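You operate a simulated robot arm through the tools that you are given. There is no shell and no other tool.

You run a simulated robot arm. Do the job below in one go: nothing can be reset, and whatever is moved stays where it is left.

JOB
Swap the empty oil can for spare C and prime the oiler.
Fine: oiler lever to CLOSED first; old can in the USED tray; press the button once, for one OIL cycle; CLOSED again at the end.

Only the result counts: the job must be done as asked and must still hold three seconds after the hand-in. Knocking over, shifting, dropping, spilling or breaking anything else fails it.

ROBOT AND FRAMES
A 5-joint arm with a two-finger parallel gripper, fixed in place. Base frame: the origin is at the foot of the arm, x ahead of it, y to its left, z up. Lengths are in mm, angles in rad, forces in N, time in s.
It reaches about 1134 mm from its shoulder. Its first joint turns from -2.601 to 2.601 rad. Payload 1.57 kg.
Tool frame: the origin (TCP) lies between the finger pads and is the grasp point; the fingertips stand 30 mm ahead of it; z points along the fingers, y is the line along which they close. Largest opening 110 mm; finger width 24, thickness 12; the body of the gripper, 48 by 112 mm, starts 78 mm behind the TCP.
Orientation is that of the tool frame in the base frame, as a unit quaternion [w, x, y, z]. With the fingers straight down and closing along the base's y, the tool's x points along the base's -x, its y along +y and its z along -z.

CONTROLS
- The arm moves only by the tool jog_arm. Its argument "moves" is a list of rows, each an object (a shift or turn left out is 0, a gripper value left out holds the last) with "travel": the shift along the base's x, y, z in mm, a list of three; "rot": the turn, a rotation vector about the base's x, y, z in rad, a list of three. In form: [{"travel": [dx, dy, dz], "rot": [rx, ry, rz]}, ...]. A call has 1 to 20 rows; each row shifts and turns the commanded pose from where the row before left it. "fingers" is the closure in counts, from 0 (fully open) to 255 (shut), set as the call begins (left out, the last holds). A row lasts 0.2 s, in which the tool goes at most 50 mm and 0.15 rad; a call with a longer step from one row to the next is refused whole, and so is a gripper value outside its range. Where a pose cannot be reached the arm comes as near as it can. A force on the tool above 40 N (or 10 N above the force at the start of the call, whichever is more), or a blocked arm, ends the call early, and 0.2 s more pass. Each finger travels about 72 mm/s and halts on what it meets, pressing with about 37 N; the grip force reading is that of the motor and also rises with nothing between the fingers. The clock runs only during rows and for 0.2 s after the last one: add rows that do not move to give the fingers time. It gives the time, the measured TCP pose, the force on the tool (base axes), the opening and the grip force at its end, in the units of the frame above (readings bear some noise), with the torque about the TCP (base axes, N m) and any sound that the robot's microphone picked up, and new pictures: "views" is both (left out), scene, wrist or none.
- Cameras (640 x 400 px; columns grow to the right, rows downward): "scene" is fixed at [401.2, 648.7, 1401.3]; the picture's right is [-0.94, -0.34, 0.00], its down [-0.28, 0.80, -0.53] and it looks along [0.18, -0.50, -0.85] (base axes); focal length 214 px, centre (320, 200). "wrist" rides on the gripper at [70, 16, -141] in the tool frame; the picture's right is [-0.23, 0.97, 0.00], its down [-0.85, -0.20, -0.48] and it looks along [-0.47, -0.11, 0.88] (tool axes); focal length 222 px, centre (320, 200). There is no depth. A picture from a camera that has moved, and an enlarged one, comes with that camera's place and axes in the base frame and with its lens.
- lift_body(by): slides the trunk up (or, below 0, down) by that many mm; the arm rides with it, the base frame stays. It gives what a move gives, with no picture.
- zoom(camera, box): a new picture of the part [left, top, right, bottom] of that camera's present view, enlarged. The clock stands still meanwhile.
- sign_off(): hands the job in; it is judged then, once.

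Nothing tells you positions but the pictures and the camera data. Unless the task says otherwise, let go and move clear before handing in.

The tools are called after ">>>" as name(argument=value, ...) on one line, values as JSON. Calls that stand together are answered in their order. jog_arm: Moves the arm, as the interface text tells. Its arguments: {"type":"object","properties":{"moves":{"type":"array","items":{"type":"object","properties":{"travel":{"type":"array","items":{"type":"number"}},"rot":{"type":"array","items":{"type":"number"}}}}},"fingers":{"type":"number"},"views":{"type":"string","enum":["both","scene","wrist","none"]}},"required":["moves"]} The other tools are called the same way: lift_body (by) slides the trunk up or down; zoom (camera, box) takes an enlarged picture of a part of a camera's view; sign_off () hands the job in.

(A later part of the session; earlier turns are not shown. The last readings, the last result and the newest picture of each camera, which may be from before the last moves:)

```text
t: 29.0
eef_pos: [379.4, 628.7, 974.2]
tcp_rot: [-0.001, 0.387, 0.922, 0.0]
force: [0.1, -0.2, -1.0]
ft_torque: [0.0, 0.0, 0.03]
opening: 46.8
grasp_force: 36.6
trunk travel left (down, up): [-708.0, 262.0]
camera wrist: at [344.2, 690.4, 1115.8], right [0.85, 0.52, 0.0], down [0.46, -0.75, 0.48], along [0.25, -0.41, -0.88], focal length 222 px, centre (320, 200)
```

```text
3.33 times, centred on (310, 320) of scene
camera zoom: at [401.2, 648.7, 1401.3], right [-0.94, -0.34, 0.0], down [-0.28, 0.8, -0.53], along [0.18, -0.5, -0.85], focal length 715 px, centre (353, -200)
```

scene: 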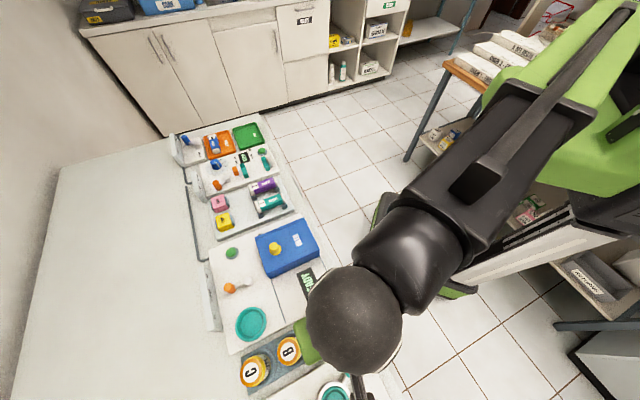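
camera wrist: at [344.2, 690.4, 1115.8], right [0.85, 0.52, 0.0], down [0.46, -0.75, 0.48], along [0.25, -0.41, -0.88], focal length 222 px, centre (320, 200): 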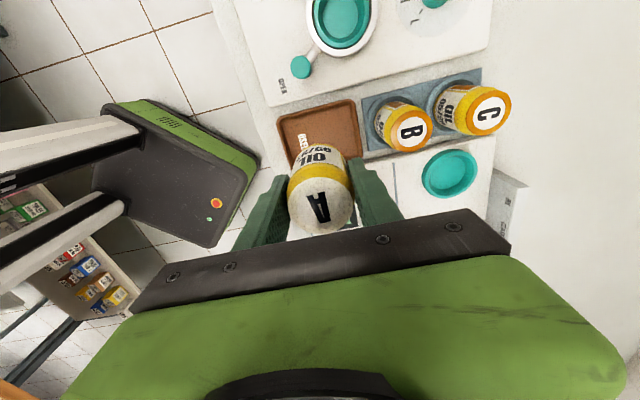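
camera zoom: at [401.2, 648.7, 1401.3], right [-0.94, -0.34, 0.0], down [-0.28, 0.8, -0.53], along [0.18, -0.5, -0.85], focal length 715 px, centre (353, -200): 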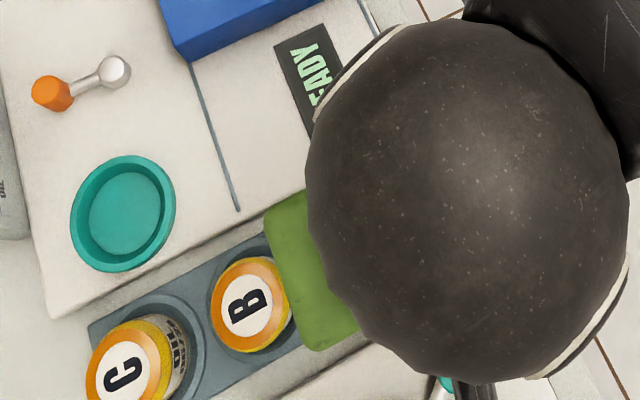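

Can A hangs over the tray centre (382, 630) and the tray rim is at about z 815. I'll lower most of the way, then feel for contact in small steps.

>>> lift_body(by=-92)

>>> lift_body(by=-12)

>>> jog_arm(moves=[{}])

>>> zoom(camera="wrist", box=[200, 60, 440, 210])

```text
t: 30.3
eef_pos: [380.3, 628.3, 882.1]
tcp_rot: [0.0, 0.386, 0.922, 0.0]
force: [-0.8, 0.1, -1.9]
ft_torque: [0.0, -0.02, 0.02]
opening: 46.5
grasp_force: 36.3
trunk travel left (down, up): [-616.0, 354.0]
```

```text
t: 30.9
eef_pos: [381.0, 628.7, 871.2]
tcp_rot: [0.0, 0.387, 0.922, 0.0]
force: [-0.5, -0.3, -1.1]
ft_torque: [0.0, -0.01, -0.04]
opening: 46.7
grasp_force: 37.1
trunk travel left (down, up): [-604.0, 366.0]
```

```text
t: 31.3
eef_pos: [382.4, 629.0, 871.3]
tcp_rot: [0.001, 0.386, 0.922, 0.0]
force: [0.0, 0.0, -1.2]
ft_torque: [-0.02, -0.02, 0.03]
opening: 46.7
grasp_force: 37.2
trunk travel left (down, up): [-604.0, 366.0]
camera wrist: at [344.3, 690.3, 1011.8], right [0.85, 0.52, 0.0], down [0.46, -0.75, 0.48], along [0.25, -0.41, -0.88], focal length 222 px, centre (320, 200)
```

scene: 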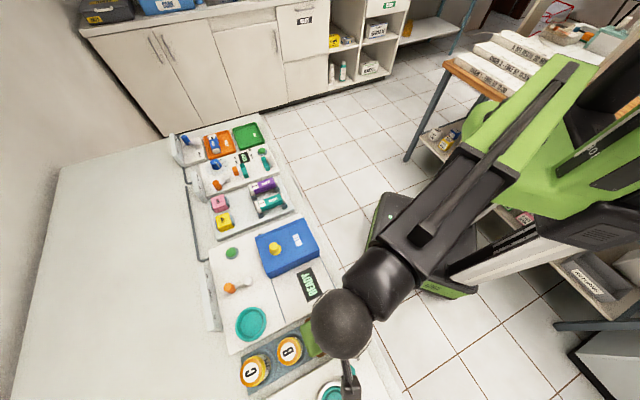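
wrist: 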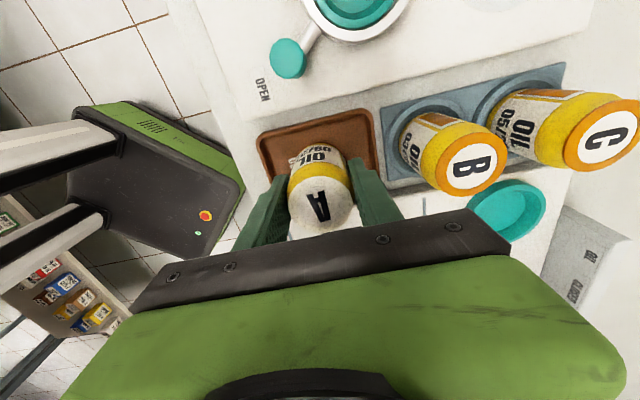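

```text
2.67 times, centred on (320, 135) of wrist
camera zoom: at [344.3, 690.3, 1011.8], right [0.85, 0.52, 0.0], down [0.46, -0.75, 0.48], along [0.25, -0.41, -0.88], focal length 592 px, centre (320, 373)
```

zoom: 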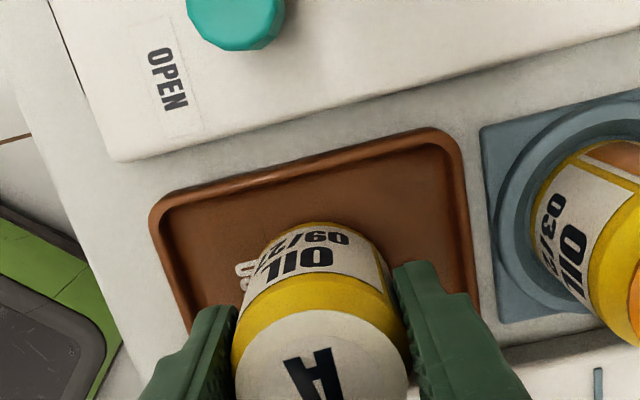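

The can sits well inside the tray outline. I'll keep lowering in small steps.

>>> lift_body(by=-8)

>>> lift_body(by=-3)

```text
t: 31.8
eef_pos: [379.7, 628.3, 862.1]
tcp_rot: [0.0, 0.386, 0.922, 0.0]
force: [0.9, -0.6, -0.5]
ft_torque: [-0.01, 0.03, 0.0]
opening: 47.0
grasp_force: 37.2
trunk travel left (down, up): [-596.0, 374.0]
```

```text
t: 32.4
eef_pos: [379.7, 628.8, 859.9]
tcp_rot: [0.0, 0.387, 0.922, 0.001]
force: [0.5, 0.8, 2.0]
ft_torque: [0.04, 0.0, -0.04]
opening: 46.6
grasp_force: 36.8
trunk travel left (down, up): [-593.0, 377.0]
```

>>> lift_body(by=-2)

```text
t: 32.9
eef_pos: [381.4, 629.4, 858.1]
tcp_rot: [0.001, 0.388, 0.922, 0.001]
force: [1.5, 3.3, 15.7]
ft_torque: [0.19, -0.24, -0.08]
opening: 46.8
grasp_force: 36.7
trunk travel left (down, up): [-591.0, 379.0]
```

The can is on the tray floor at 15 N. I'll ease off slightly and release.

>>> lift_body(by=1.5)

>>> jog_arm(moves=[{}, {}, {}], fingers=100, views="wrist")

>>> zoom(camera="wrist", box=[200, 60, 440, 210])

```text
t: 33.4
eef_pos: [381.4, 628.2, 858.1]
tcp_rot: [0.0, 0.387, 0.922, 0.001]
force: [-0.3, 0.1, -0.9]
ft_torque: [0.01, 0.01, -0.03]
opening: 46.7
grasp_force: 37.2
trunk travel left (down, up): [-592.0, 378.0]
```

```text
t: 34.2
eef_pos: [379.6, 629.0, 857.1]
tcp_rot: [0.0, 0.387, 0.922, 0.0]
force: [0.3, 0.3, 0.7]
ft_torque: [0.01, 0.0, 0.03]
opening: 66.9
grasp_force: 0.0
trunk travel left (down, up): [-592.0, 378.0]
camera wrist: at [344.2, 690.3, 1000.4], right [0.85, 0.52, 0.0], down [0.46, -0.75, 0.48], along [0.25, -0.41, -0.88], focal length 222 px, centre (320, 200)
```

wrist: 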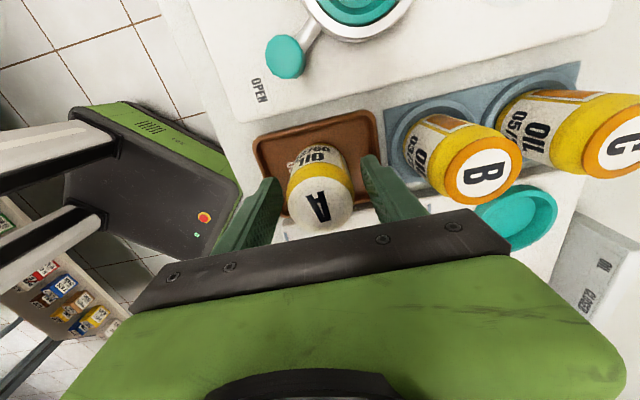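

```text
2.67 times, centred on (320, 135) of wrist
camera zoom: at [344.2, 690.3, 1000.4], right [0.85, 0.52, 0.0], down [0.46, -0.75, 0.48], along [0.25, -0.41, -0.88], focal length 592 px, centre (320, 373)
```

zoom: 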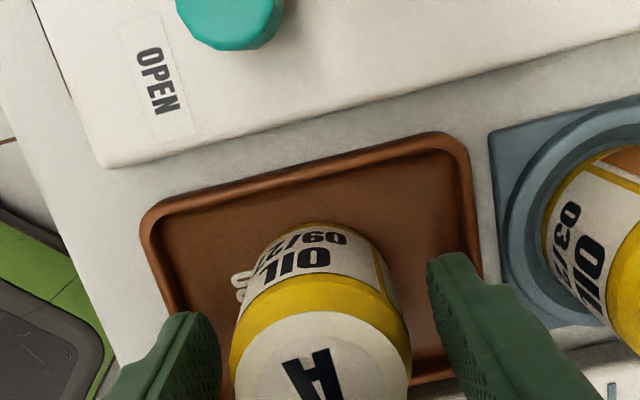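

Can A stands upright in the tray. I'll rise, turn back and move over can C at about (503, 748).

>>> lift_body(by=95)

>>> jog_arm(moves=[{"travel": [11.1, 10.8, 0], "rot": [0, 0, 0.14]}, {"travel": [11.1, 10.8, 0], "rot": [0, 0, 0.14]}, {"travel": [11.1, 10.8, 0], "rot": [0, 0, 0.14]}, {"travel": [11.1, 10.8, 0], "rot": [0, 0, 0.14]}, {"travel": [11.1, 10.8, 0], "rot": [0, 0, 0.14]}, {"travel": [11.1, 10.8, 0], "rot": [0, 0, 0.14]}, {"travel": [11.1, 10.8, 0], "rot": [0, 0, 0.14]}, {"travel": [11.1, 10.8, 0], "rot": [0, 0, 0.14]}, {"travel": [11.1, 10.8, 0], "rot": [0, 0, 0.14]}, {"travel": [11.1, 10.8, 0], "rot": [0, 0, 0.14]}, {"travel": [11.1, 10.8, 0], "rot": [0, 0, 0.14]}, {}])

>>> zoom(camera="wrist", box=[220, 80, 420, 205])

>>> zoom(camera="scene", box=[200, 210, 400, 390])

```text
t: 35.5
eef_pos: [380.6, 628.2, 954.4]
tcp_rot: [0.0, 0.387, 0.922, 0.0]
force: [0.6, -0.7, 0.7]
ft_torque: [-0.02, 0.02, -0.01]
opening: 67.0
grasp_force: 0.0
trunk travel left (down, up): [-687.0, 283.0]
```

```text
t: 38.1
eef_pos: [504.0, 746.8, 954.2]
tcp_rot: [-0.001, -0.366, 0.931, 0.001]
force: [-0.3, -0.3, -0.6]
ft_torque: [-0.04, -0.04, 0.0]
opening: 66.6
grasp_force: 0.1
trunk travel left (down, up): [-687.0, 283.0]
camera wrist: at [442.1, 711.8, 1095.4], right [-0.5, 0.87, 0.0], down [0.76, 0.44, 0.48], along [0.42, 0.24, -0.88], focal length 222 px, centre (320, 200)
```

scene: 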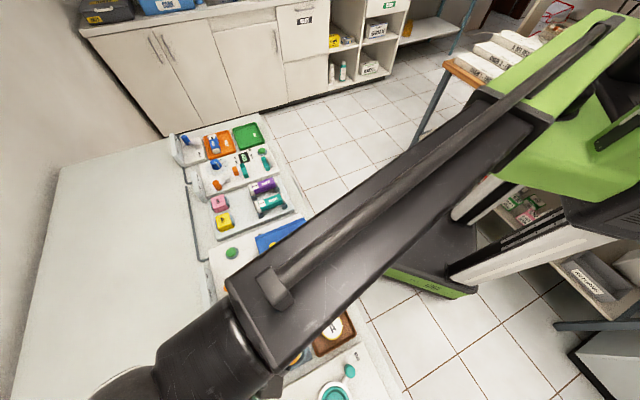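
wrist: 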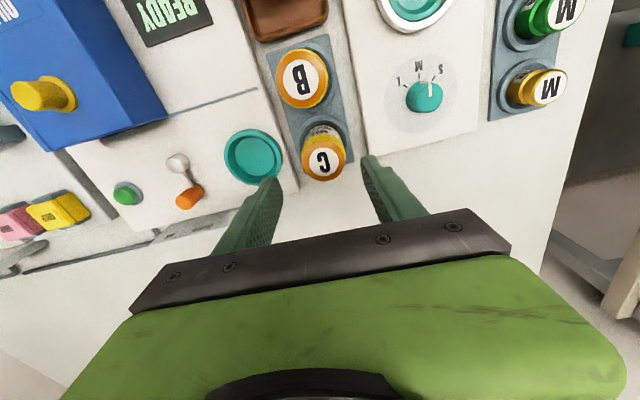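

```text
3.20 times, centred on (320, 142) of wrist
camera zoom: at [442.1, 711.8, 1095.4], right [-0.5, 0.87, 0.0], down [0.76, 0.44, 0.48], along [0.42, 0.24, -0.88], focal length 711 px, centre (320, 384)
```

zoom: 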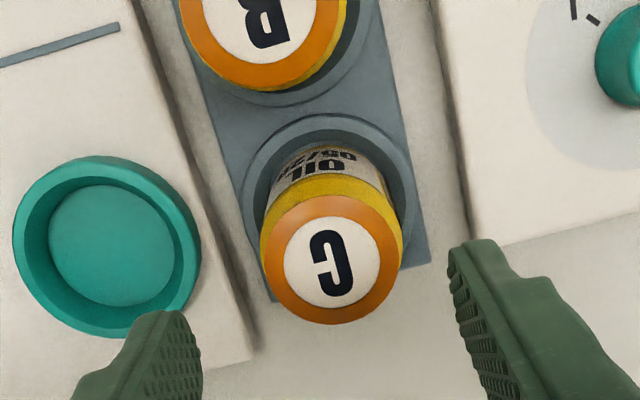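

```text
2.22 times, centred on (300, 300) of scene
camera zoom: at [401.2, 648.7, 1401.3], right [-0.94, -0.34, 0.0], down [-0.28, 0.8, -0.53], along [0.18, -0.5, -0.85], focal length 477 px, centre (364, -22)
```

zoom: 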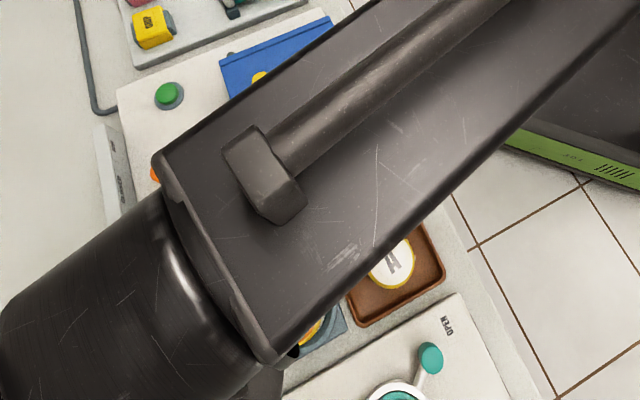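

The C lid is at about (502.8, 750.2, 884), with its rack sitting a bit lower than the oiler. I'll correct by (-1.3, +2.4) and descend in two stages.

>>> jog_arm(moves=[{"travel": [-1.3, 2.4, 0]}, {}], views="none")

>>> lift_body(by=-50)

>>> jog_arm(moves=[{}], views="wrist")

>>> zoom(camera="wrist", box=[220, 80, 420, 205])

```text
t: 38.7
eef_pos: [502.7, 749.3, 953.6]
tcp_rot: [0.001, -0.364, 0.931, -0.001]
force: [-0.3, 0.0, 0.6]
ft_torque: [0.01, 0.01, 0.01]
opening: 66.9
grasp_force: 0.1
trunk travel left (down, up): [-687.0, 283.0]
```

```text
t: 39.6
eef_pos: [503.3, 749.2, 903.9]
tcp_rot: [0.0, -0.364, 0.931, 0.0]
force: [-0.6, -0.6, -0.2]
ft_torque: [0.01, -0.03, 0.01]
opening: 66.6
grasp_force: 0.0
trunk travel left (down, up): [-637.0, 333.0]
```

```text
t: 40.0
eef_pos: [502.1, 750.1, 904.6]
tcp_rot: [0.001, -0.364, 0.931, 0.0]
force: [0.5, -0.7, -0.3]
ft_torque: [0.0, 0.01, -0.02]
opening: 66.8
grasp_force: 0.1
trunk travel left (down, up): [-637.0, 333.0]
camera wrist: at [440.9, 714.4, 1045.4], right [-0.49, 0.87, 0.0], down [0.76, 0.43, 0.48], along [0.42, 0.24, -0.88], focal length 222 px, centre (320, 200)
```

wrist: 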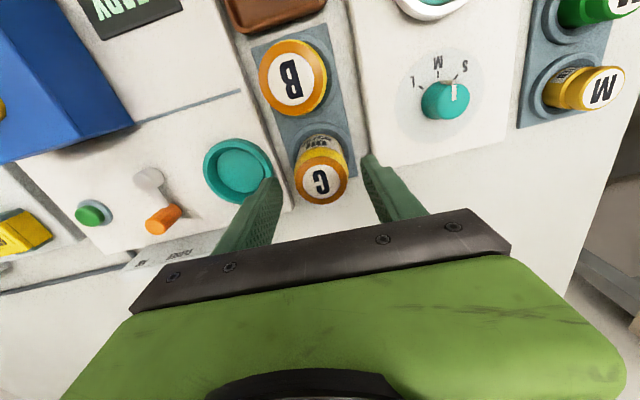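

```text
3.20 times, centred on (320, 142) of wrist
camera zoom: at [440.9, 714.4, 1045.4], right [-0.49, 0.87, 0.0], down [0.76, 0.43, 0.48], along [0.42, 0.24, -0.88], focal length 711 px, centre (320, 384)
```

zoom: 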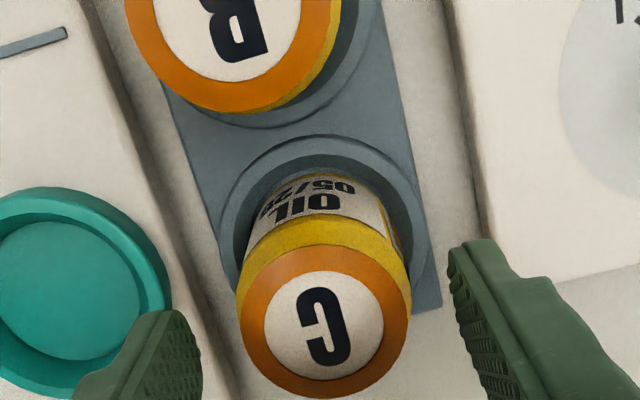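

C is centred. I'll descend 40 mm and grip.

>>> lift_body(by=-40)

>>> jog_arm(moves=[{}, {}, {}, {}], fingers=255, views="wrist")

```text
t: 40.8
eef_pos: [502.9, 748.1, 863.4]
tcp_rot: [0.0, -0.365, 0.931, 0.0]
force: [0.0, 0.2, 0.3]
ft_torque: [0.0, 0.0, 0.0]
opening: 66.7
grasp_force: 0.1
trunk travel left (down, up): [-597.0, 373.0]
```

```text
t: 41.8
eef_pos: [503.0, 749.2, 863.7]
tcp_rot: [0.0, -0.364, 0.931, 0.0]
force: [0.6, 0.0, 1.1]
ft_torque: [0.01, -0.02, -0.03]
opening: 46.8
grasp_force: 36.9
trunk travel left (down, up): [-597.0, 373.0]
camera wrist: at [440.9, 714.4, 1005.4], right [-0.49, 0.87, 0.0], down [0.76, 0.43, 0.48], along [0.42, 0.24, -0.88], focal length 222 px, centre (320, 200)
```

wrist: 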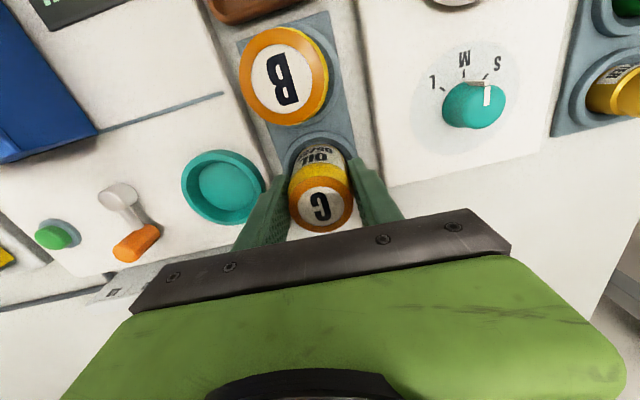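

I have C at 46.8 mm. I'll lift it, then shift to the teal socket where A sat.

>>> lift_body(by=12)

>>> lift_body(by=68)

>>> jog_arm(moves=[{"travel": [13.85, -16.9, 0]}, {"travel": [13.85, -16.9, 0]}, {"travel": [13.85, -16.9, 0]}, {"travel": [13.85, -16.8, 0]}, {}, {}])

>>> zoom(camera="wrist", box=[220, 80, 420, 205])

>>> zoom(camera="scene", box=[200, 250, 360, 370])

```text
t: 42.4
eef_pos: [501.8, 749.5, 875.2]
tcp_rot: [0.0, -0.364, 0.931, 0.0]
force: [-0.1, 0.2, -0.8]
ft_torque: [0.02, -0.01, 0.0]
opening: 46.8
grasp_force: 36.9
trunk travel left (down, up): [-609.0, 361.0]
```

```text
t: 43.5
eef_pos: [503.0, 750.2, 943.0]
tcp_rot: [0.0, -0.364, 0.931, 0.001]
force: [0.1, -0.3, -0.9]
ft_torque: [0.01, 0.03, 0.01]
opening: 46.8
grasp_force: 36.8
trunk travel left (down, up): [-677.0, 293.0]
```

```text
t: 44.9
eef_pos: [558.2, 682.8, 943.7]
tcp_rot: [0.001, -0.363, 0.932, 0.0]
force: [-0.2, -0.2, -1.5]
ft_torque: [0.01, -0.01, 0.04]
opening: 47.0
grasp_force: 36.9
trunk travel left (down, up): [-677.0, 293.0]
camera wrist: at [496.7, 647.8, 1085.3], right [-0.49, 0.87, 0.0], down [0.76, 0.43, 0.48], along [0.42, 0.24, -0.88], focal length 222 px, centre (320, 200)
```

scene: 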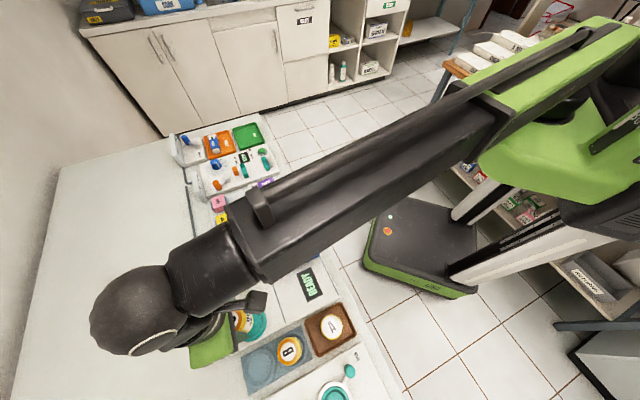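
wrist: 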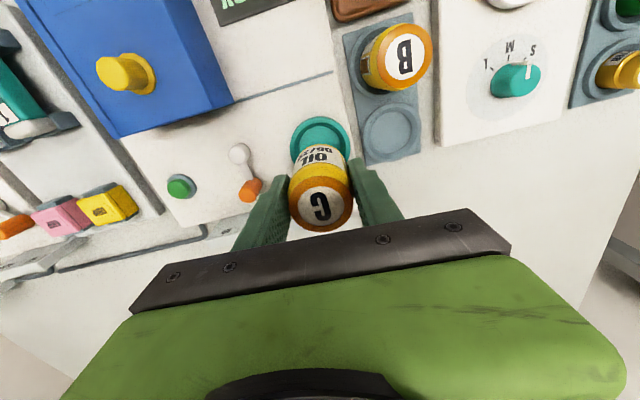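

```text
3.20 times, centred on (320, 142) of wrist
camera zoom: at [496.7, 647.8, 1085.3], right [-0.49, 0.87, 0.0], down [0.76, 0.43, 0.48], along [0.42, 0.24, -0.88], focal length 711 px, centre (320, 384)
```

zoom: 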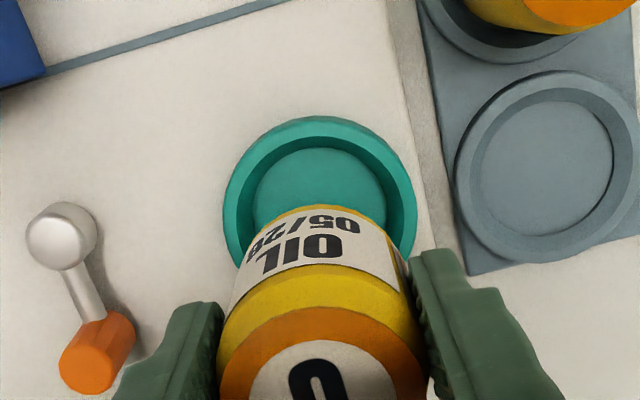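

```text
3.33 times, centred on (280, 310) of scene
camera zoom: at [401.2, 648.7, 1401.3], right [-0.94, -0.34, 0.0], down [-0.28, 0.8, -0.53], along [0.18, -0.5, -0.85], focal length 715 px, centre (453, -167)
```

zoom: 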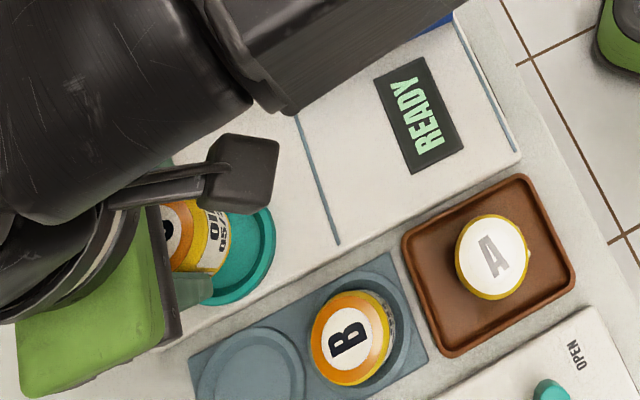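

The socket centre is about (558.5, 682.7) with an inner floor of roughly 50 mm against the 46.8 mm can. I'll make a tiny correction and lower to just above the rim.

>>> jog_arm(moves=[{"travel": [-0.5, -0.6, 0]}, {}], views="none")

>>> lift_body(by=-57)

>>> jog_arm(moves=[{}], views="wrist")

>>> zoom(camera="wrist", box=[240, 100, 400, 200])

>>> zoom(camera="scene", box=[220, 280, 300, 350])

```text
t: 45.5
eef_pos: [557.3, 680.7, 942.7]
tcp_rot: [-0.001, -0.364, 0.931, 0.0]
force: [-1.6, -0.5, -1.2]
ft_torque: [-0.02, -0.01, 0.0]
opening: 46.9
grasp_force: 36.7
trunk travel left (down, up): [-677.0, 293.0]
```

```text
t: 46.5
eef_pos: [557.3, 681.5, 887.0]
tcp_rot: [0.0, -0.364, 0.931, 0.0]
force: [-0.3, 0.6, -1.1]
ft_torque: [-0.01, 0.0, 0.01]
opening: 47.1
grasp_force: 36.7
trunk travel left (down, up): [-620.0, 350.0]
```

```text
t: 46.9
eef_pos: [556.8, 681.8, 887.4]
tcp_rot: [0.0, -0.364, 0.931, 0.0]
force: [-0.1, 0.0, -0.9]
ft_torque: [0.0, 0.04, -0.03]
opening: 46.8
grasp_force: 36.5
trunk travel left (down, up): [-620.0, 350.0]
camera wrist: at [496.0, 646.7, 1028.3], right [-0.49, 0.87, 0.0], down [0.76, 0.43, 0.48], along [0.42, 0.24, -0.88], focal length 222 px, centre (320, 200)
```

wrist: 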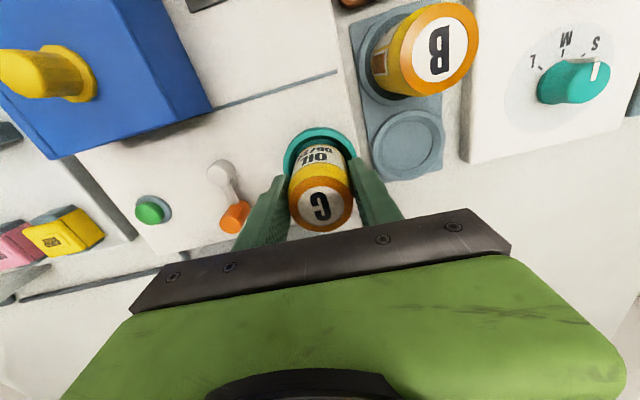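

```text
4.00 times, centred on (320, 150) of wrist
camera zoom: at [496.0, 646.7, 1028.3], right [-0.49, 0.87, 0.0], down [0.76, 0.43, 0.48], along [0.42, 0.24, -0.88], focal length 888 px, centre (320, 400)
```

zoom: 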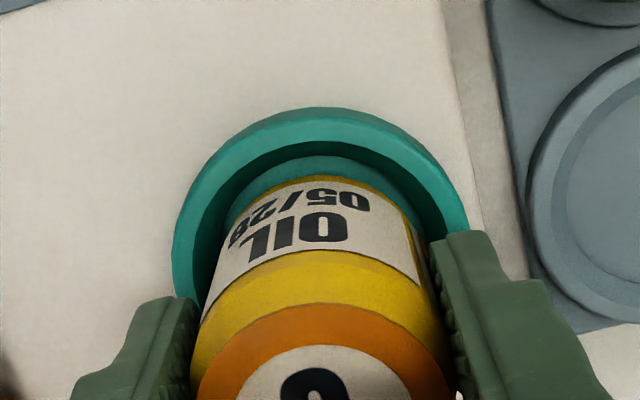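

```text
5.71 times, centred on (260, 315) of scene
camera zoom: at [401.2, 648.7, 1401.3], right [-0.94, -0.34, 0.0], down [-0.28, 0.8, -0.53], along [0.18, -0.5, -0.85], focal length 1226 px, centre (663, -457)
```

zoom: 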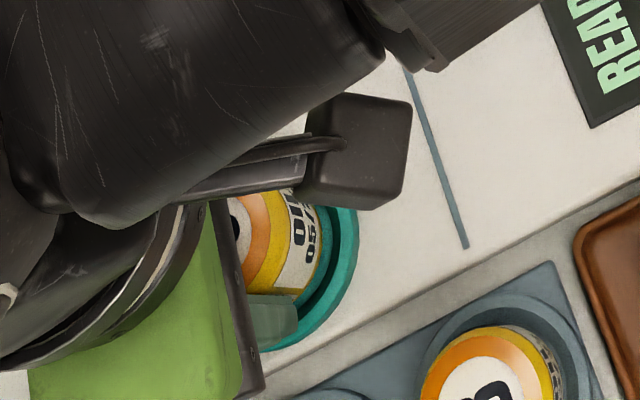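

It's aligned, in the same pose as when A sat there. I'll lower in small steps, watching force.

>>> lift_body(by=-6)

>>> lift_body(by=-4)

```text
t: 47.4
eef_pos: [557.7, 681.4, 880.8]
tcp_rot: [0.001, -0.364, 0.931, 0.001]
force: [-0.4, 1.1, -0.5]
ft_torque: [0.02, 0.0, -0.02]
opening: 46.8
grasp_force: 37.4
trunk travel left (down, up): [-614.0, 356.0]
```

```text
t: 48.0
eef_pos: [558.6, 680.9, 877.7]
tcp_rot: [0.0, -0.364, 0.931, 0.0]
force: [2.1, 3.7, 11.6]
ft_torque: [0.23, 0.0, -0.07]
opening: 46.8
grasp_force: 36.3
trunk travel left (down, up): [-610.0, 360.0]
```

>>> jog_arm(moves=[{}], views="wrist")

>>> zoom(camera="wrist", box=[240, 100, 400, 200])

```text
t: 48.4
eef_pos: [556.8, 681.0, 876.9]
tcp_rot: [0.0, -0.364, 0.931, 0.0]
force: [1.8, 1.1, 5.0]
ft_torque: [0.05, -0.1, -0.01]
opening: 46.8
grasp_force: 36.4
trunk travel left (down, up): [-610.0, 360.0]
camera wrist: at [495.7, 646.3, 1018.7], right [-0.49, 0.87, 0.0], down [0.76, 0.43, 0.48], along [0.42, 0.24, -0.88], focal length 222 px, centre (320, 200)
```

wrist: 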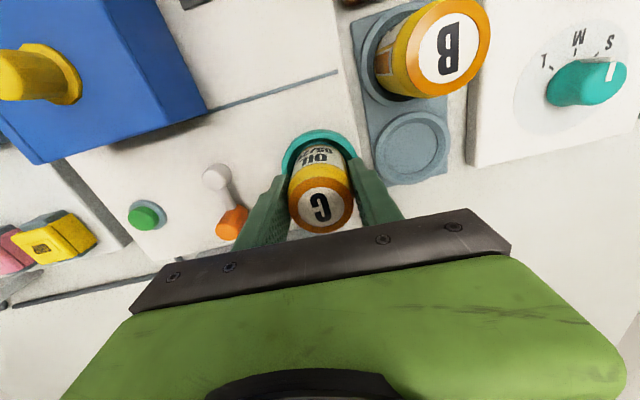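

```text
4.00 times, centred on (320, 150) of wrist
camera zoom: at [495.7, 646.3, 1018.7], right [-0.49, 0.87, 0.0], down [0.76, 0.43, 0.48], along [0.42, 0.24, -0.88], focal length 888 px, centre (320, 400)
```

zoom: 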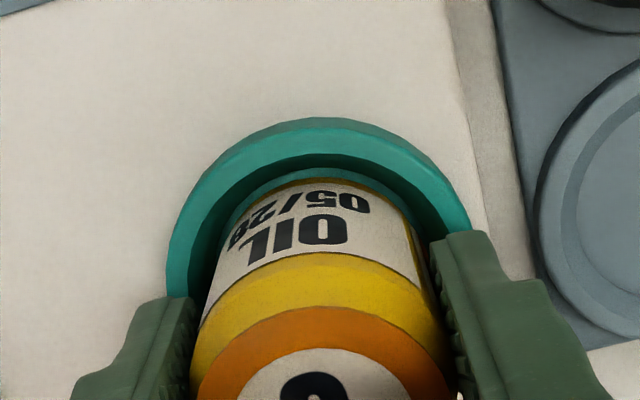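

The contact height is slightly ambiguous, since it could be the floor or the chamfer. I'll press a little more and measure the lid.

>>> lift_body(by=-1)

>>> jog_arm(moves=[{}], views="none")

>>> zoom(camera="wrist", box=[270, 120, 370, 240])

```text
t: 48.9
eef_pos: [556.1, 681.3, 876.3]
tcp_rot: [0.0, -0.364, 0.932, -0.001]
force: [1.5, 2.4, 9.3]
ft_torque: [0.17, -0.01, -0.1]
opening: 46.8
grasp_force: 37.0
trunk travel left (down, up): [-609.0, 361.0]
```

```text
t: 49.3
eef_pos: [557.0, 680.6, 877.2]
tcp_rot: [0.0, -0.364, 0.931, 0.0]
force: [-0.2, 0.1, 3.4]
ft_torque: [0.09, 0.02, -0.05]
opening: 47.1
grasp_force: 36.8
trunk travel left (down, up): [-609.0, 361.0]
```

```text
3.33 times, centred on (320, 180) of wrist
camera zoom: at [495.6, 646.3, 1017.6], right [-0.49, 0.87, 0.0], down [0.76, 0.43, 0.48], along [0.42, 0.24, -0.88], focal length 740 px, centre (320, 267)
```

zoom: 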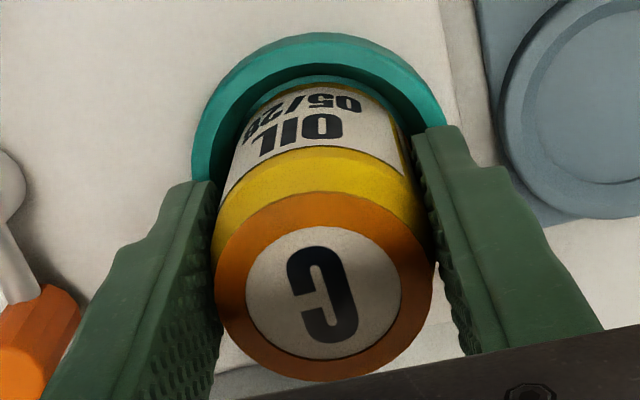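

Combining the lid and bottom-edge pixels, the can sits in the recess on the socket floor. I'll release, rise, and compare with the earlier view of A seated.

>>> jog_arm(moves=[{}, {}, {}], fingers=93, views="none")

>>> lift_body(by=72)

>>> jog_arm(moves=[{"travel": [1, 2, 0]}, {}], views="wrist")

>>> zoom(camera="wrist", box=[220, 80, 420, 205])

```text
t: 50.1
eef_pos: [557.1, 681.3, 876.0]
tcp_rot: [-0.001, -0.364, 0.932, 0.0]
force: [0.3, 0.6, -0.7]
ft_torque: [-0.02, -0.02, 0.02]
opening: 69.9
grasp_force: 0.0
trunk travel left (down, up): [-609.0, 361.0]
```

```text
t: 51.2
eef_pos: [558.3, 681.8, 948.6]
tcp_rot: [0.0, -0.364, 0.931, 0.0]
force: [-0.4, 0.3, 0.6]
ft_torque: [-0.01, 0.0, -0.03]
opening: 69.9
grasp_force: 0.1
trunk travel left (down, up): [-681.0, 289.0]
```

```text
t: 51.8
eef_pos: [558.1, 683.7, 947.2]
tcp_rot: [0.0, -0.363, 0.932, 0.0]
force: [0.1, -0.1, 0.6]
ft_torque: [0.0, 0.01, 0.02]
opening: 69.8
grasp_force: 0.1
trunk travel left (down, up): [-681.0, 289.0]
camera wrist: at [496.7, 648.7, 1089.4], right [-0.49, 0.87, 0.0], down [0.76, 0.43, 0.48], along [0.42, 0.24, -0.88], focal length 222 px, centre (320, 200)
```

wrist: 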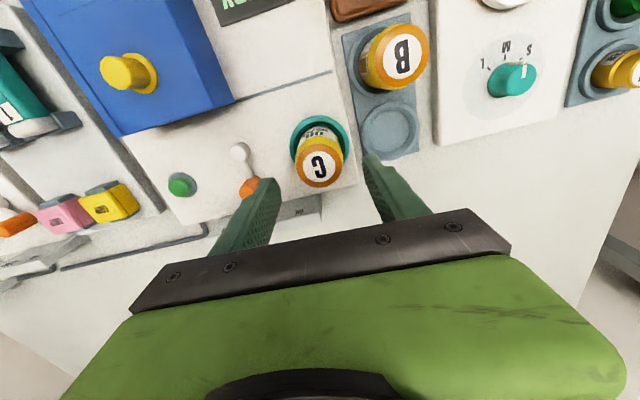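

```text
3.20 times, centred on (320, 142) of wrist
camera zoom: at [496.7, 648.7, 1089.4], right [-0.49, 0.87, 0.0], down [0.76, 0.43, 0.48], along [0.42, 0.24, -0.88], focal length 711 px, centre (320, 384)
```

zoom: 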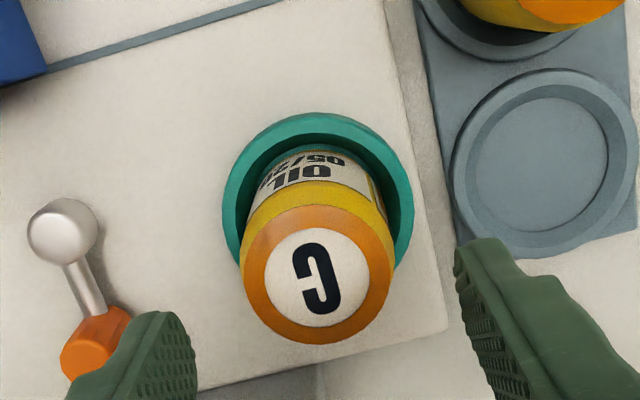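

C sits exactly as A did. Next I'll return to the lever knob using my previous release pose, with the fingers narrowed, to turn it to OIL.

>>> jog_arm(moves=[{"travel": [19.8, -13.3, 0]}, {"travel": [19.8, -13.3, 0]}, {"travel": [19.8, -13.3, 0]}, {"travel": [19.8, -13.3, 0]}, {}, {}], fingers=180, views="none")

>>> lift_body(by=-53)

>>> jog_arm(moves=[{}], views="wrist")

>>> zoom(camera="wrist", box=[240, 100, 400, 200])

```text
t: 53.2
eef_pos: [636.1, 631.4, 947.7]
tcp_rot: [0.0, -0.364, 0.931, 0.0]
force: [0.0, -0.1, -0.6]
ft_torque: [-0.01, 0.02, 0.01]
opening: 32.6
grasp_force: 0.1
trunk travel left (down, up): [-681.0, 289.0]
```

```text
t: 54.1
eef_pos: [636.1, 632.0, 895.6]
tcp_rot: [0.0, -0.364, 0.931, 0.0]
force: [-0.2, 0.2, -0.4]
ft_torque: [0.0, 0.0, 0.01]
opening: 32.2
grasp_force: 0.0
trunk travel left (down, up): [-628.0, 342.0]
```

```text
t: 54.5
eef_pos: [636.9, 632.0, 896.1]
tcp_rot: [0.0, -0.364, 0.931, 0.0]
force: [-0.8, -0.2, 0.0]
ft_torque: [0.02, -0.02, 0.02]
opening: 32.4
grasp_force: 0.1
trunk travel left (down, up): [-628.0, 342.0]
camera wrist: at [574.7, 596.4, 1036.4], right [-0.49, 0.87, 0.0], down [0.76, 0.43, 0.48], along [0.42, 0.24, -0.88], focal length 222 px, centre (320, 200)
```

wrist: 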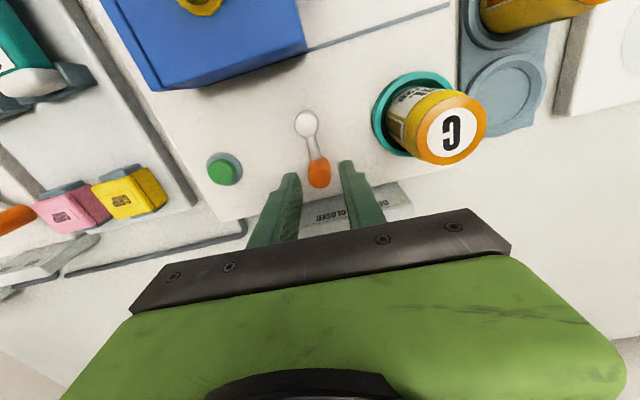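

```text
4.00 times, centred on (320, 150) of wrist
camera zoom: at [574.7, 596.4, 1036.4], right [-0.49, 0.87, 0.0], down [0.76, 0.43, 0.48], along [0.42, 0.24, -0.88], focal length 888 px, centre (320, 400)
```

zoom: 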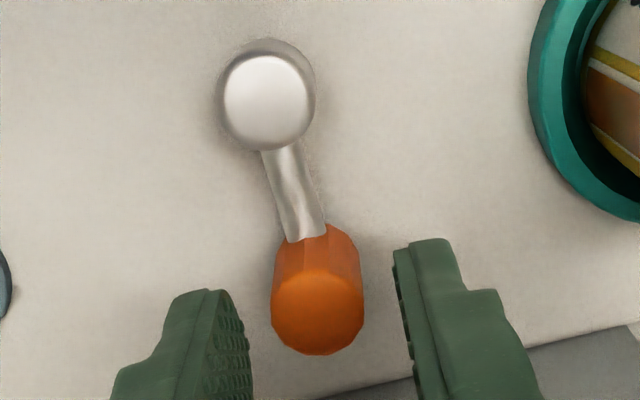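

The knob is centred with about 1 mm of offset. I'll correct, descend and grip.

>>> jog_arm(moves=[{"travel": [1.1, -0.8, 0]}, {}], views="none")

>>> lift_body(by=-26)

>>> jog_arm(moves=[{}, {}, {}], fingers=255, views="wrist")

>>> zoom(camera="wrist", box=[240, 100, 400, 200])

```text
t: 55.1
eef_pos: [638.0, 631.4, 895.5]
tcp_rot: [0.0, -0.363, 0.932, 0.001]
force: [-0.2, 0.2, 0.0]
ft_torque: [0.0, 0.0, 0.01]
opening: 32.3
grasp_force: 0.1
trunk travel left (down, up): [-628.0, 342.0]
```

```text
t: 55.8
eef_pos: [637.0, 630.3, 868.9]
tcp_rot: [0.0, -0.364, 0.931, 0.0]
force: [0.1, 0.7, 0.8]
ft_torque: [0.0, 0.03, -0.01]
opening: 32.3
grasp_force: 0.1
trunk travel left (down, up): [-602.0, 368.0]
```

```text
t: 56.6
eef_pos: [638.0, 630.3, 868.9]
tcp_rot: [0.0, -0.363, 0.932, 0.0]
force: [0.4, -0.3, 2.0]
ft_torque: [0.22, 0.24, 0.05]
opening: 20.5
grasp_force: 33.7
trunk travel left (down, up): [-602.0, 368.0]
camera wrist: at [575.8, 595.2, 1010.4], right [-0.49, 0.87, 0.0], down [0.76, 0.43, 0.48], along [0.42, 0.24, -0.88], focal length 222 px, centre (320, 200)
```

wrist: 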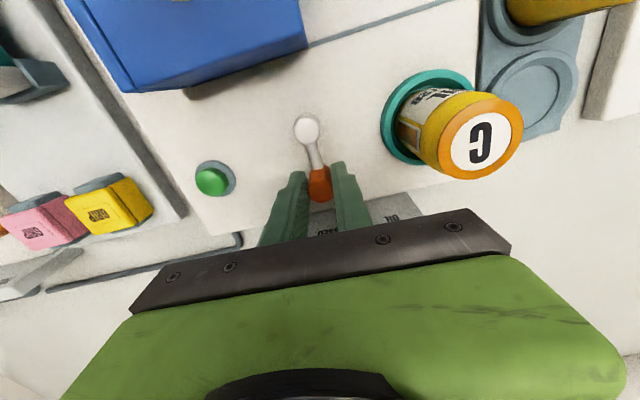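

```text
4.00 times, centred on (320, 150) of wrist
camera zoom: at [575.8, 595.2, 1010.4], right [-0.49, 0.87, 0.0], down [0.76, 0.43, 0.48], along [0.42, 0.24, -0.88], focal length 888 px, centre (320, 400)
```

zoom: 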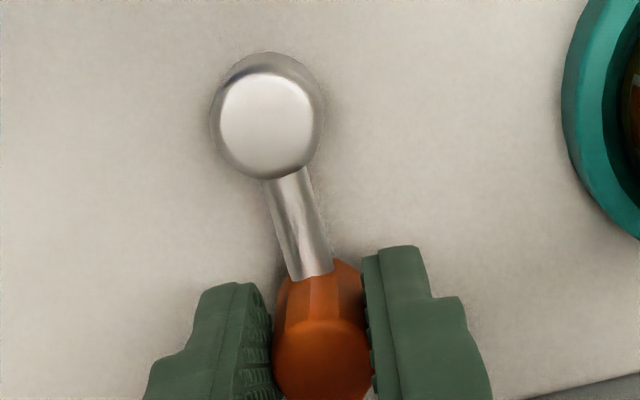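

I have the knob again. I'll swing it back counter-clockwise by the same 52° to OIL.

>>> jog_arm(moves=[{"travel": [-2.55, 2.26, 0], "rot": [0, 0, 0.0907]}, {"travel": [-2.74, 2.02, 0], "rot": [0, 0, 0.0907]}, {"travel": [-2.92, 1.77, 0], "rot": [0, 0, 0.0907]}, {"travel": [-3.06, 1.49, 0], "rot": [0, 0, 0.0907]}, {"travel": [-3.18, 1.21, 0], "rot": [0, 0, 0.0907]}, {"travel": [-3.28, 0.92, 0], "rot": [0, 0, 0.0907]}, {"travel": [-3.35, 0.61, 0], "rot": [0, 0, 0.0907]}, {"travel": [-3.4, 0.31, 0], "rot": [0, 0, 0.0907]}, {"travel": [-3.4, 0, 0], "rot": [0, 0, 0.0907]}, {"travel": [-3.4, -0.31, 0], "rot": [0, 0, 0.0907]}])

>>> zoom(camera="wrist", box=[240, 100, 400, 200])

```text
t: 58.8
eef_pos: [605.4, 641.7, 869.6]
tcp_rot: [0.0, 0.737, -0.676, 0.0]
force: [2.2, 7.8, 6.2]
ft_torque: [-0.19, 0.24, -0.09]
opening: 20.5
grasp_force: 34.3
trunk travel left (down, up): [-602.0, 368.0]
camera wrist: at [595.8, 570.5, 1010.4], right [-0.99, 0.14, 0.0], down [0.13, 0.87, 0.48], along [0.07, 0.47, -0.88], focal length 222 px, centre (320, 200)
```

scene: 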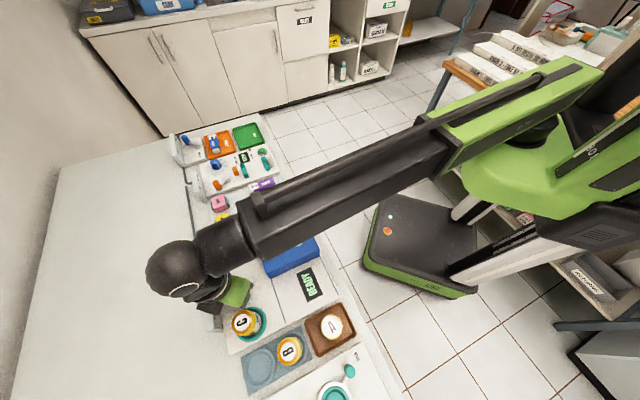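
wrist: 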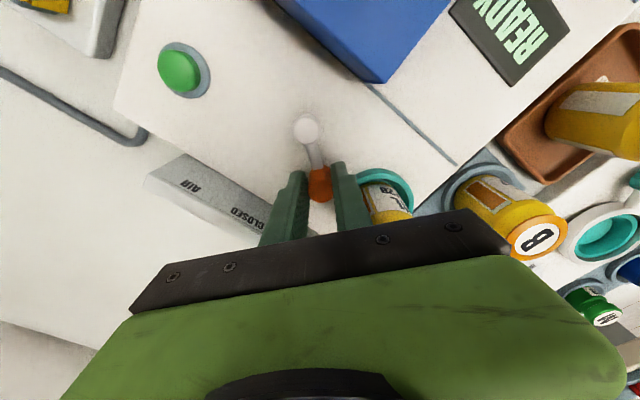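

```text
4.00 times, centred on (320, 150) of wrist
camera zoom: at [595.8, 570.5, 1010.4], right [-0.99, 0.14, 0.0], down [0.13, 0.87, 0.48], along [0.07, 0.47, -0.88], focal length 888 px, centre (320, 400)
```

zoom: 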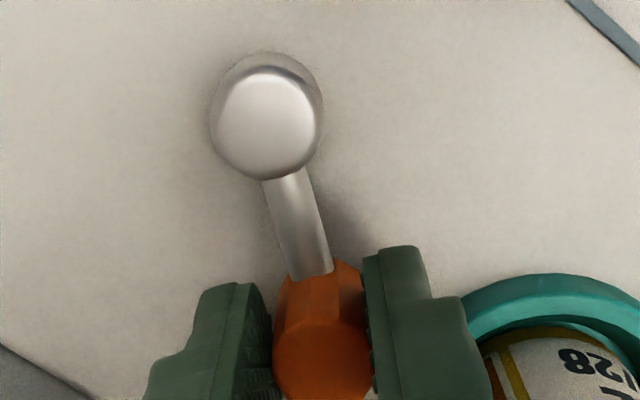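

The lever is back at its OIL position. I'll release, rise, and move over the green button with open fingers to line up.

>>> jog_arm(moves=[{}, {}], fingers=188, views="none")

>>> lift_body(by=80)

>>> jog_arm(moves=[{"travel": [12.4, -12.7, 0], "rot": [0, 0, -0.1296]}, {"travel": [12.4, -12.7, 0], "rot": [0, 0, -0.1296]}, {"travel": [12.4, -12.7, 0], "rot": [0, 0, -0.1296]}, {"travel": [12.4, -12.7, 0], "rot": [0, 0, -0.1296]}, {"travel": [12.4, -12.7, 0], "rot": [0, 0, -0.1296]}, {"travel": [12.4, -12.7, 0], "rot": [0, 0, -0.1296]}, {"travel": [12.4, -12.7, 0], "rot": [0, 0, -0.1296]}, {}], fingers=100)

>>> zoom(camera="wrist", box=[220, 80, 420, 205])

>>> zoom(camera="wrist", box=[320, 40, 560, 190])

```text
t: 59.4
eef_pos: [605.2, 641.6, 868.2]
tcp_rot: [0.0, 0.736, -0.677, 0.0]
force: [-0.2, 0.4, 0.2]
ft_torque: [0.03, 0.0, 0.01]
opening: 28.9
grasp_force: 0.1
trunk travel left (down, up): [-602.0, 368.0]
```

```text
t: 60.6
eef_pos: [605.3, 640.8, 947.6]
tcp_rot: [0.0, 0.735, -0.678, 0.0]
force: [0.7, -0.3, -0.2]
ft_torque: [0.01, -0.03, 0.0]
opening: 28.6
grasp_force: 0.1
trunk travel left (down, up): [-682.0, 288.0]
```

```text
t: 62.4
eef_pos: [692.4, 552.4, 949.4]
tcp_rot: [0.0, -0.364, 0.932, 0.0]
force: [-0.1, -0.2, 1.0]
ft_torque: [0.03, 0.0, -0.02]
opening: 66.9
grasp_force: 0.0
trunk travel left (down, up): [-682.0, 288.0]
camera wrist: at [631.9, 517.5, 1090.4], right [-0.49, 0.87, 0.0], down [0.76, 0.43, 0.48], along [0.42, 0.24, -0.88], focal length 222 px, centre (320, 200)
```

scene: 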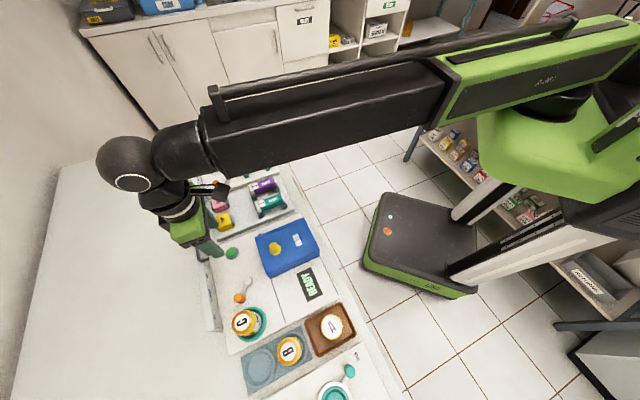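
wrist: 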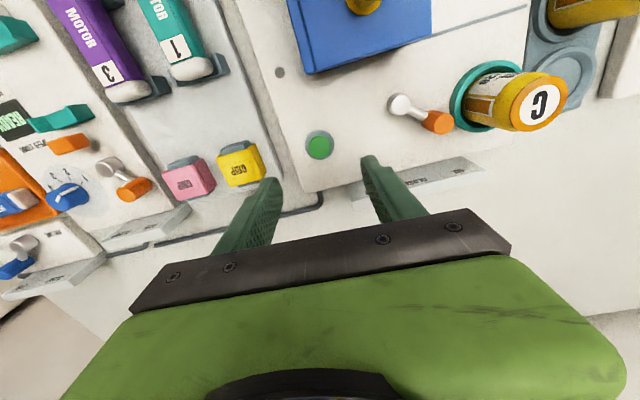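

```text
3.20 times, centred on (320, 142) of wrist
camera zoom: at [631.9, 517.5, 1090.4], right [-0.49, 0.87, 0.0], down [0.76, 0.43, 0.48], along [0.42, 0.24, -0.88], focal length 711 px, centre (320, 384)
```

zoom: 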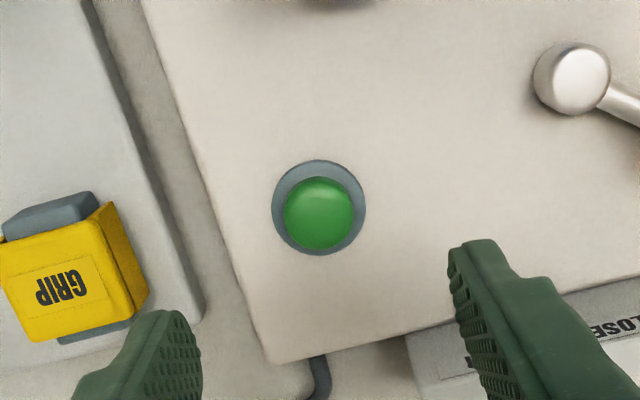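

```text
2.67 times, centred on (440, 115) of wrist
camera zoom: at [631.9, 517.5, 1090.4], right [-0.49, 0.87, 0.0], down [0.76, 0.43, 0.48], along [0.42, 0.24, -0.88], focal length 592 px, centre (0, 427)
```

zoom: 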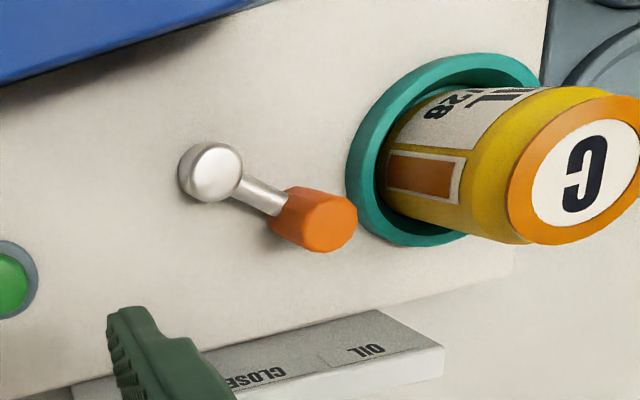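

The button is at about (692.4, 551.1). I'll shift slightly, close the fingers and descend to just above it.

>>> jog_arm(moves=[{"travel": [-1.5, -2, 0]}, {}, {}, {}, {}, {}], fingers=255, views="none")

>>> lift_body(by=-70)

>>> jog_arm(moves=[{}])

>>> zoom(camera="wrist", box=[260, 120, 380, 195])

>>> zoom(camera="scene", box=[190, 220, 350, 340])

```text
t: 63.8
eef_pos: [692.3, 550.4, 948.9]
tcp_rot: [0.0, -0.364, 0.931, 0.0]
force: [-0.7, 0.5, -0.2]
ft_torque: [-0.02, 0.01, 0.0]
opening: 0.0
grasp_force: 21.3
trunk travel left (down, up): [-682.0, 288.0]
```

```text
t: 64.9
eef_pos: [691.5, 550.9, 879.5]
tcp_rot: [-0.001, -0.364, 0.931, 0.0]
force: [0.4, 0.0, 0.3]
ft_torque: [0.0, 0.01, 0.01]
opening: 0.2
grasp_force: 21.5
trunk travel left (down, up): [-612.0, 358.0]
```

```text
t: 65.3
eef_pos: [692.3, 550.7, 879.3]
tcp_rot: [0.0, -0.363, 0.932, 0.0]
force: [-0.8, 0.6, -1.0]
ft_torque: [-0.04, 0.02, -0.01]
opening: 0.2
grasp_force: 21.1
trunk travel left (down, up): [-612.0, 358.0]
camera wrist: at [630.4, 515.2, 1020.4], right [-0.49, 0.87, 0.0], down [0.76, 0.43, 0.48], along [0.42, 0.24, -0.88], focal length 222 px, centre (320, 200)
```

scene: 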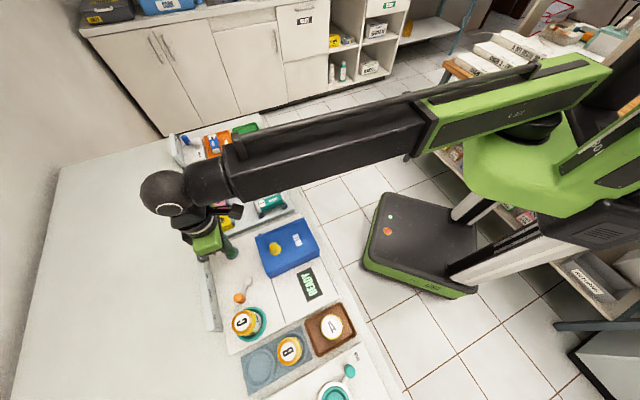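
wrist: 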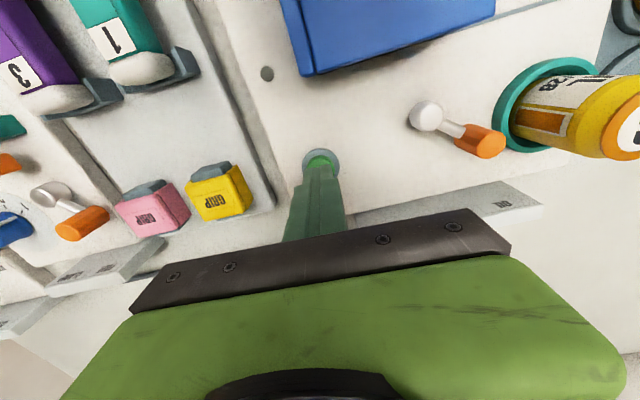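

```text
5.33 times, centred on (320, 158) of wrist
camera zoom: at [630.4, 515.2, 1020.4], right [-0.49, 0.87, 0.0], down [0.76, 0.43, 0.48], along [0.42, 0.24, -0.88], focal length 1185 px, centre (320, 427)
```

zoom: 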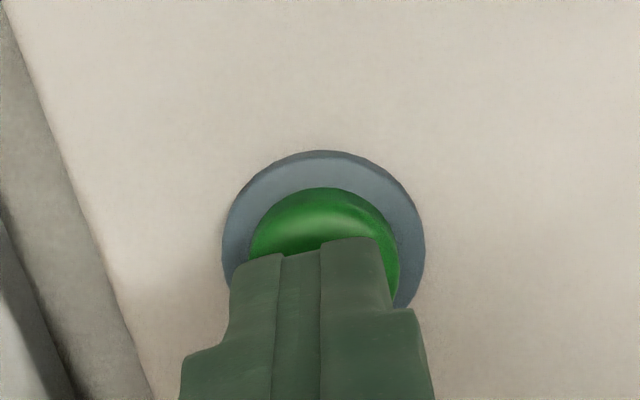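

```text
3.33 times, centred on (270, 280) of scene
camera zoom: at [401.2, 648.7, 1401.3], right [-0.94, -0.34, 0.0], down [-0.28, 0.8, -0.53], along [0.18, -0.5, -0.85], focal length 715 px, centre (487, -67)
```

zoom: 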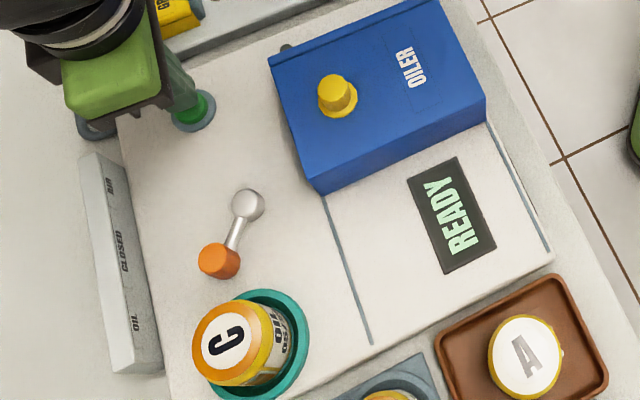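

I'm directly above the button. I'll press down in small steps.

>>> lift_body(by=-8)

```text
t: 65.8
eef_pos: [692.6, 550.7, 871.1]
tcp_rot: [0.0, -0.364, 0.931, 0.001]
force: [-0.2, -0.8, -0.1]
ft_torque: [-0.04, 0.06, -0.01]
opening: 0.0
grasp_force: 21.7
trunk travel left (down, up): [-604.0, 366.0]
```

>>> lift_body(by=-4)

```text
t: 66.4
eef_pos: [691.6, 549.9, 866.6]
tcp_rot: [0.0, -0.364, 0.931, 0.0]
force: [-0.4, 0.6, -0.2]
ft_torque: [-0.01, 0.01, 0.0]
opening: 0.0
grasp_force: 21.3
trunk travel left (down, up): [-600.0, 370.0]
```

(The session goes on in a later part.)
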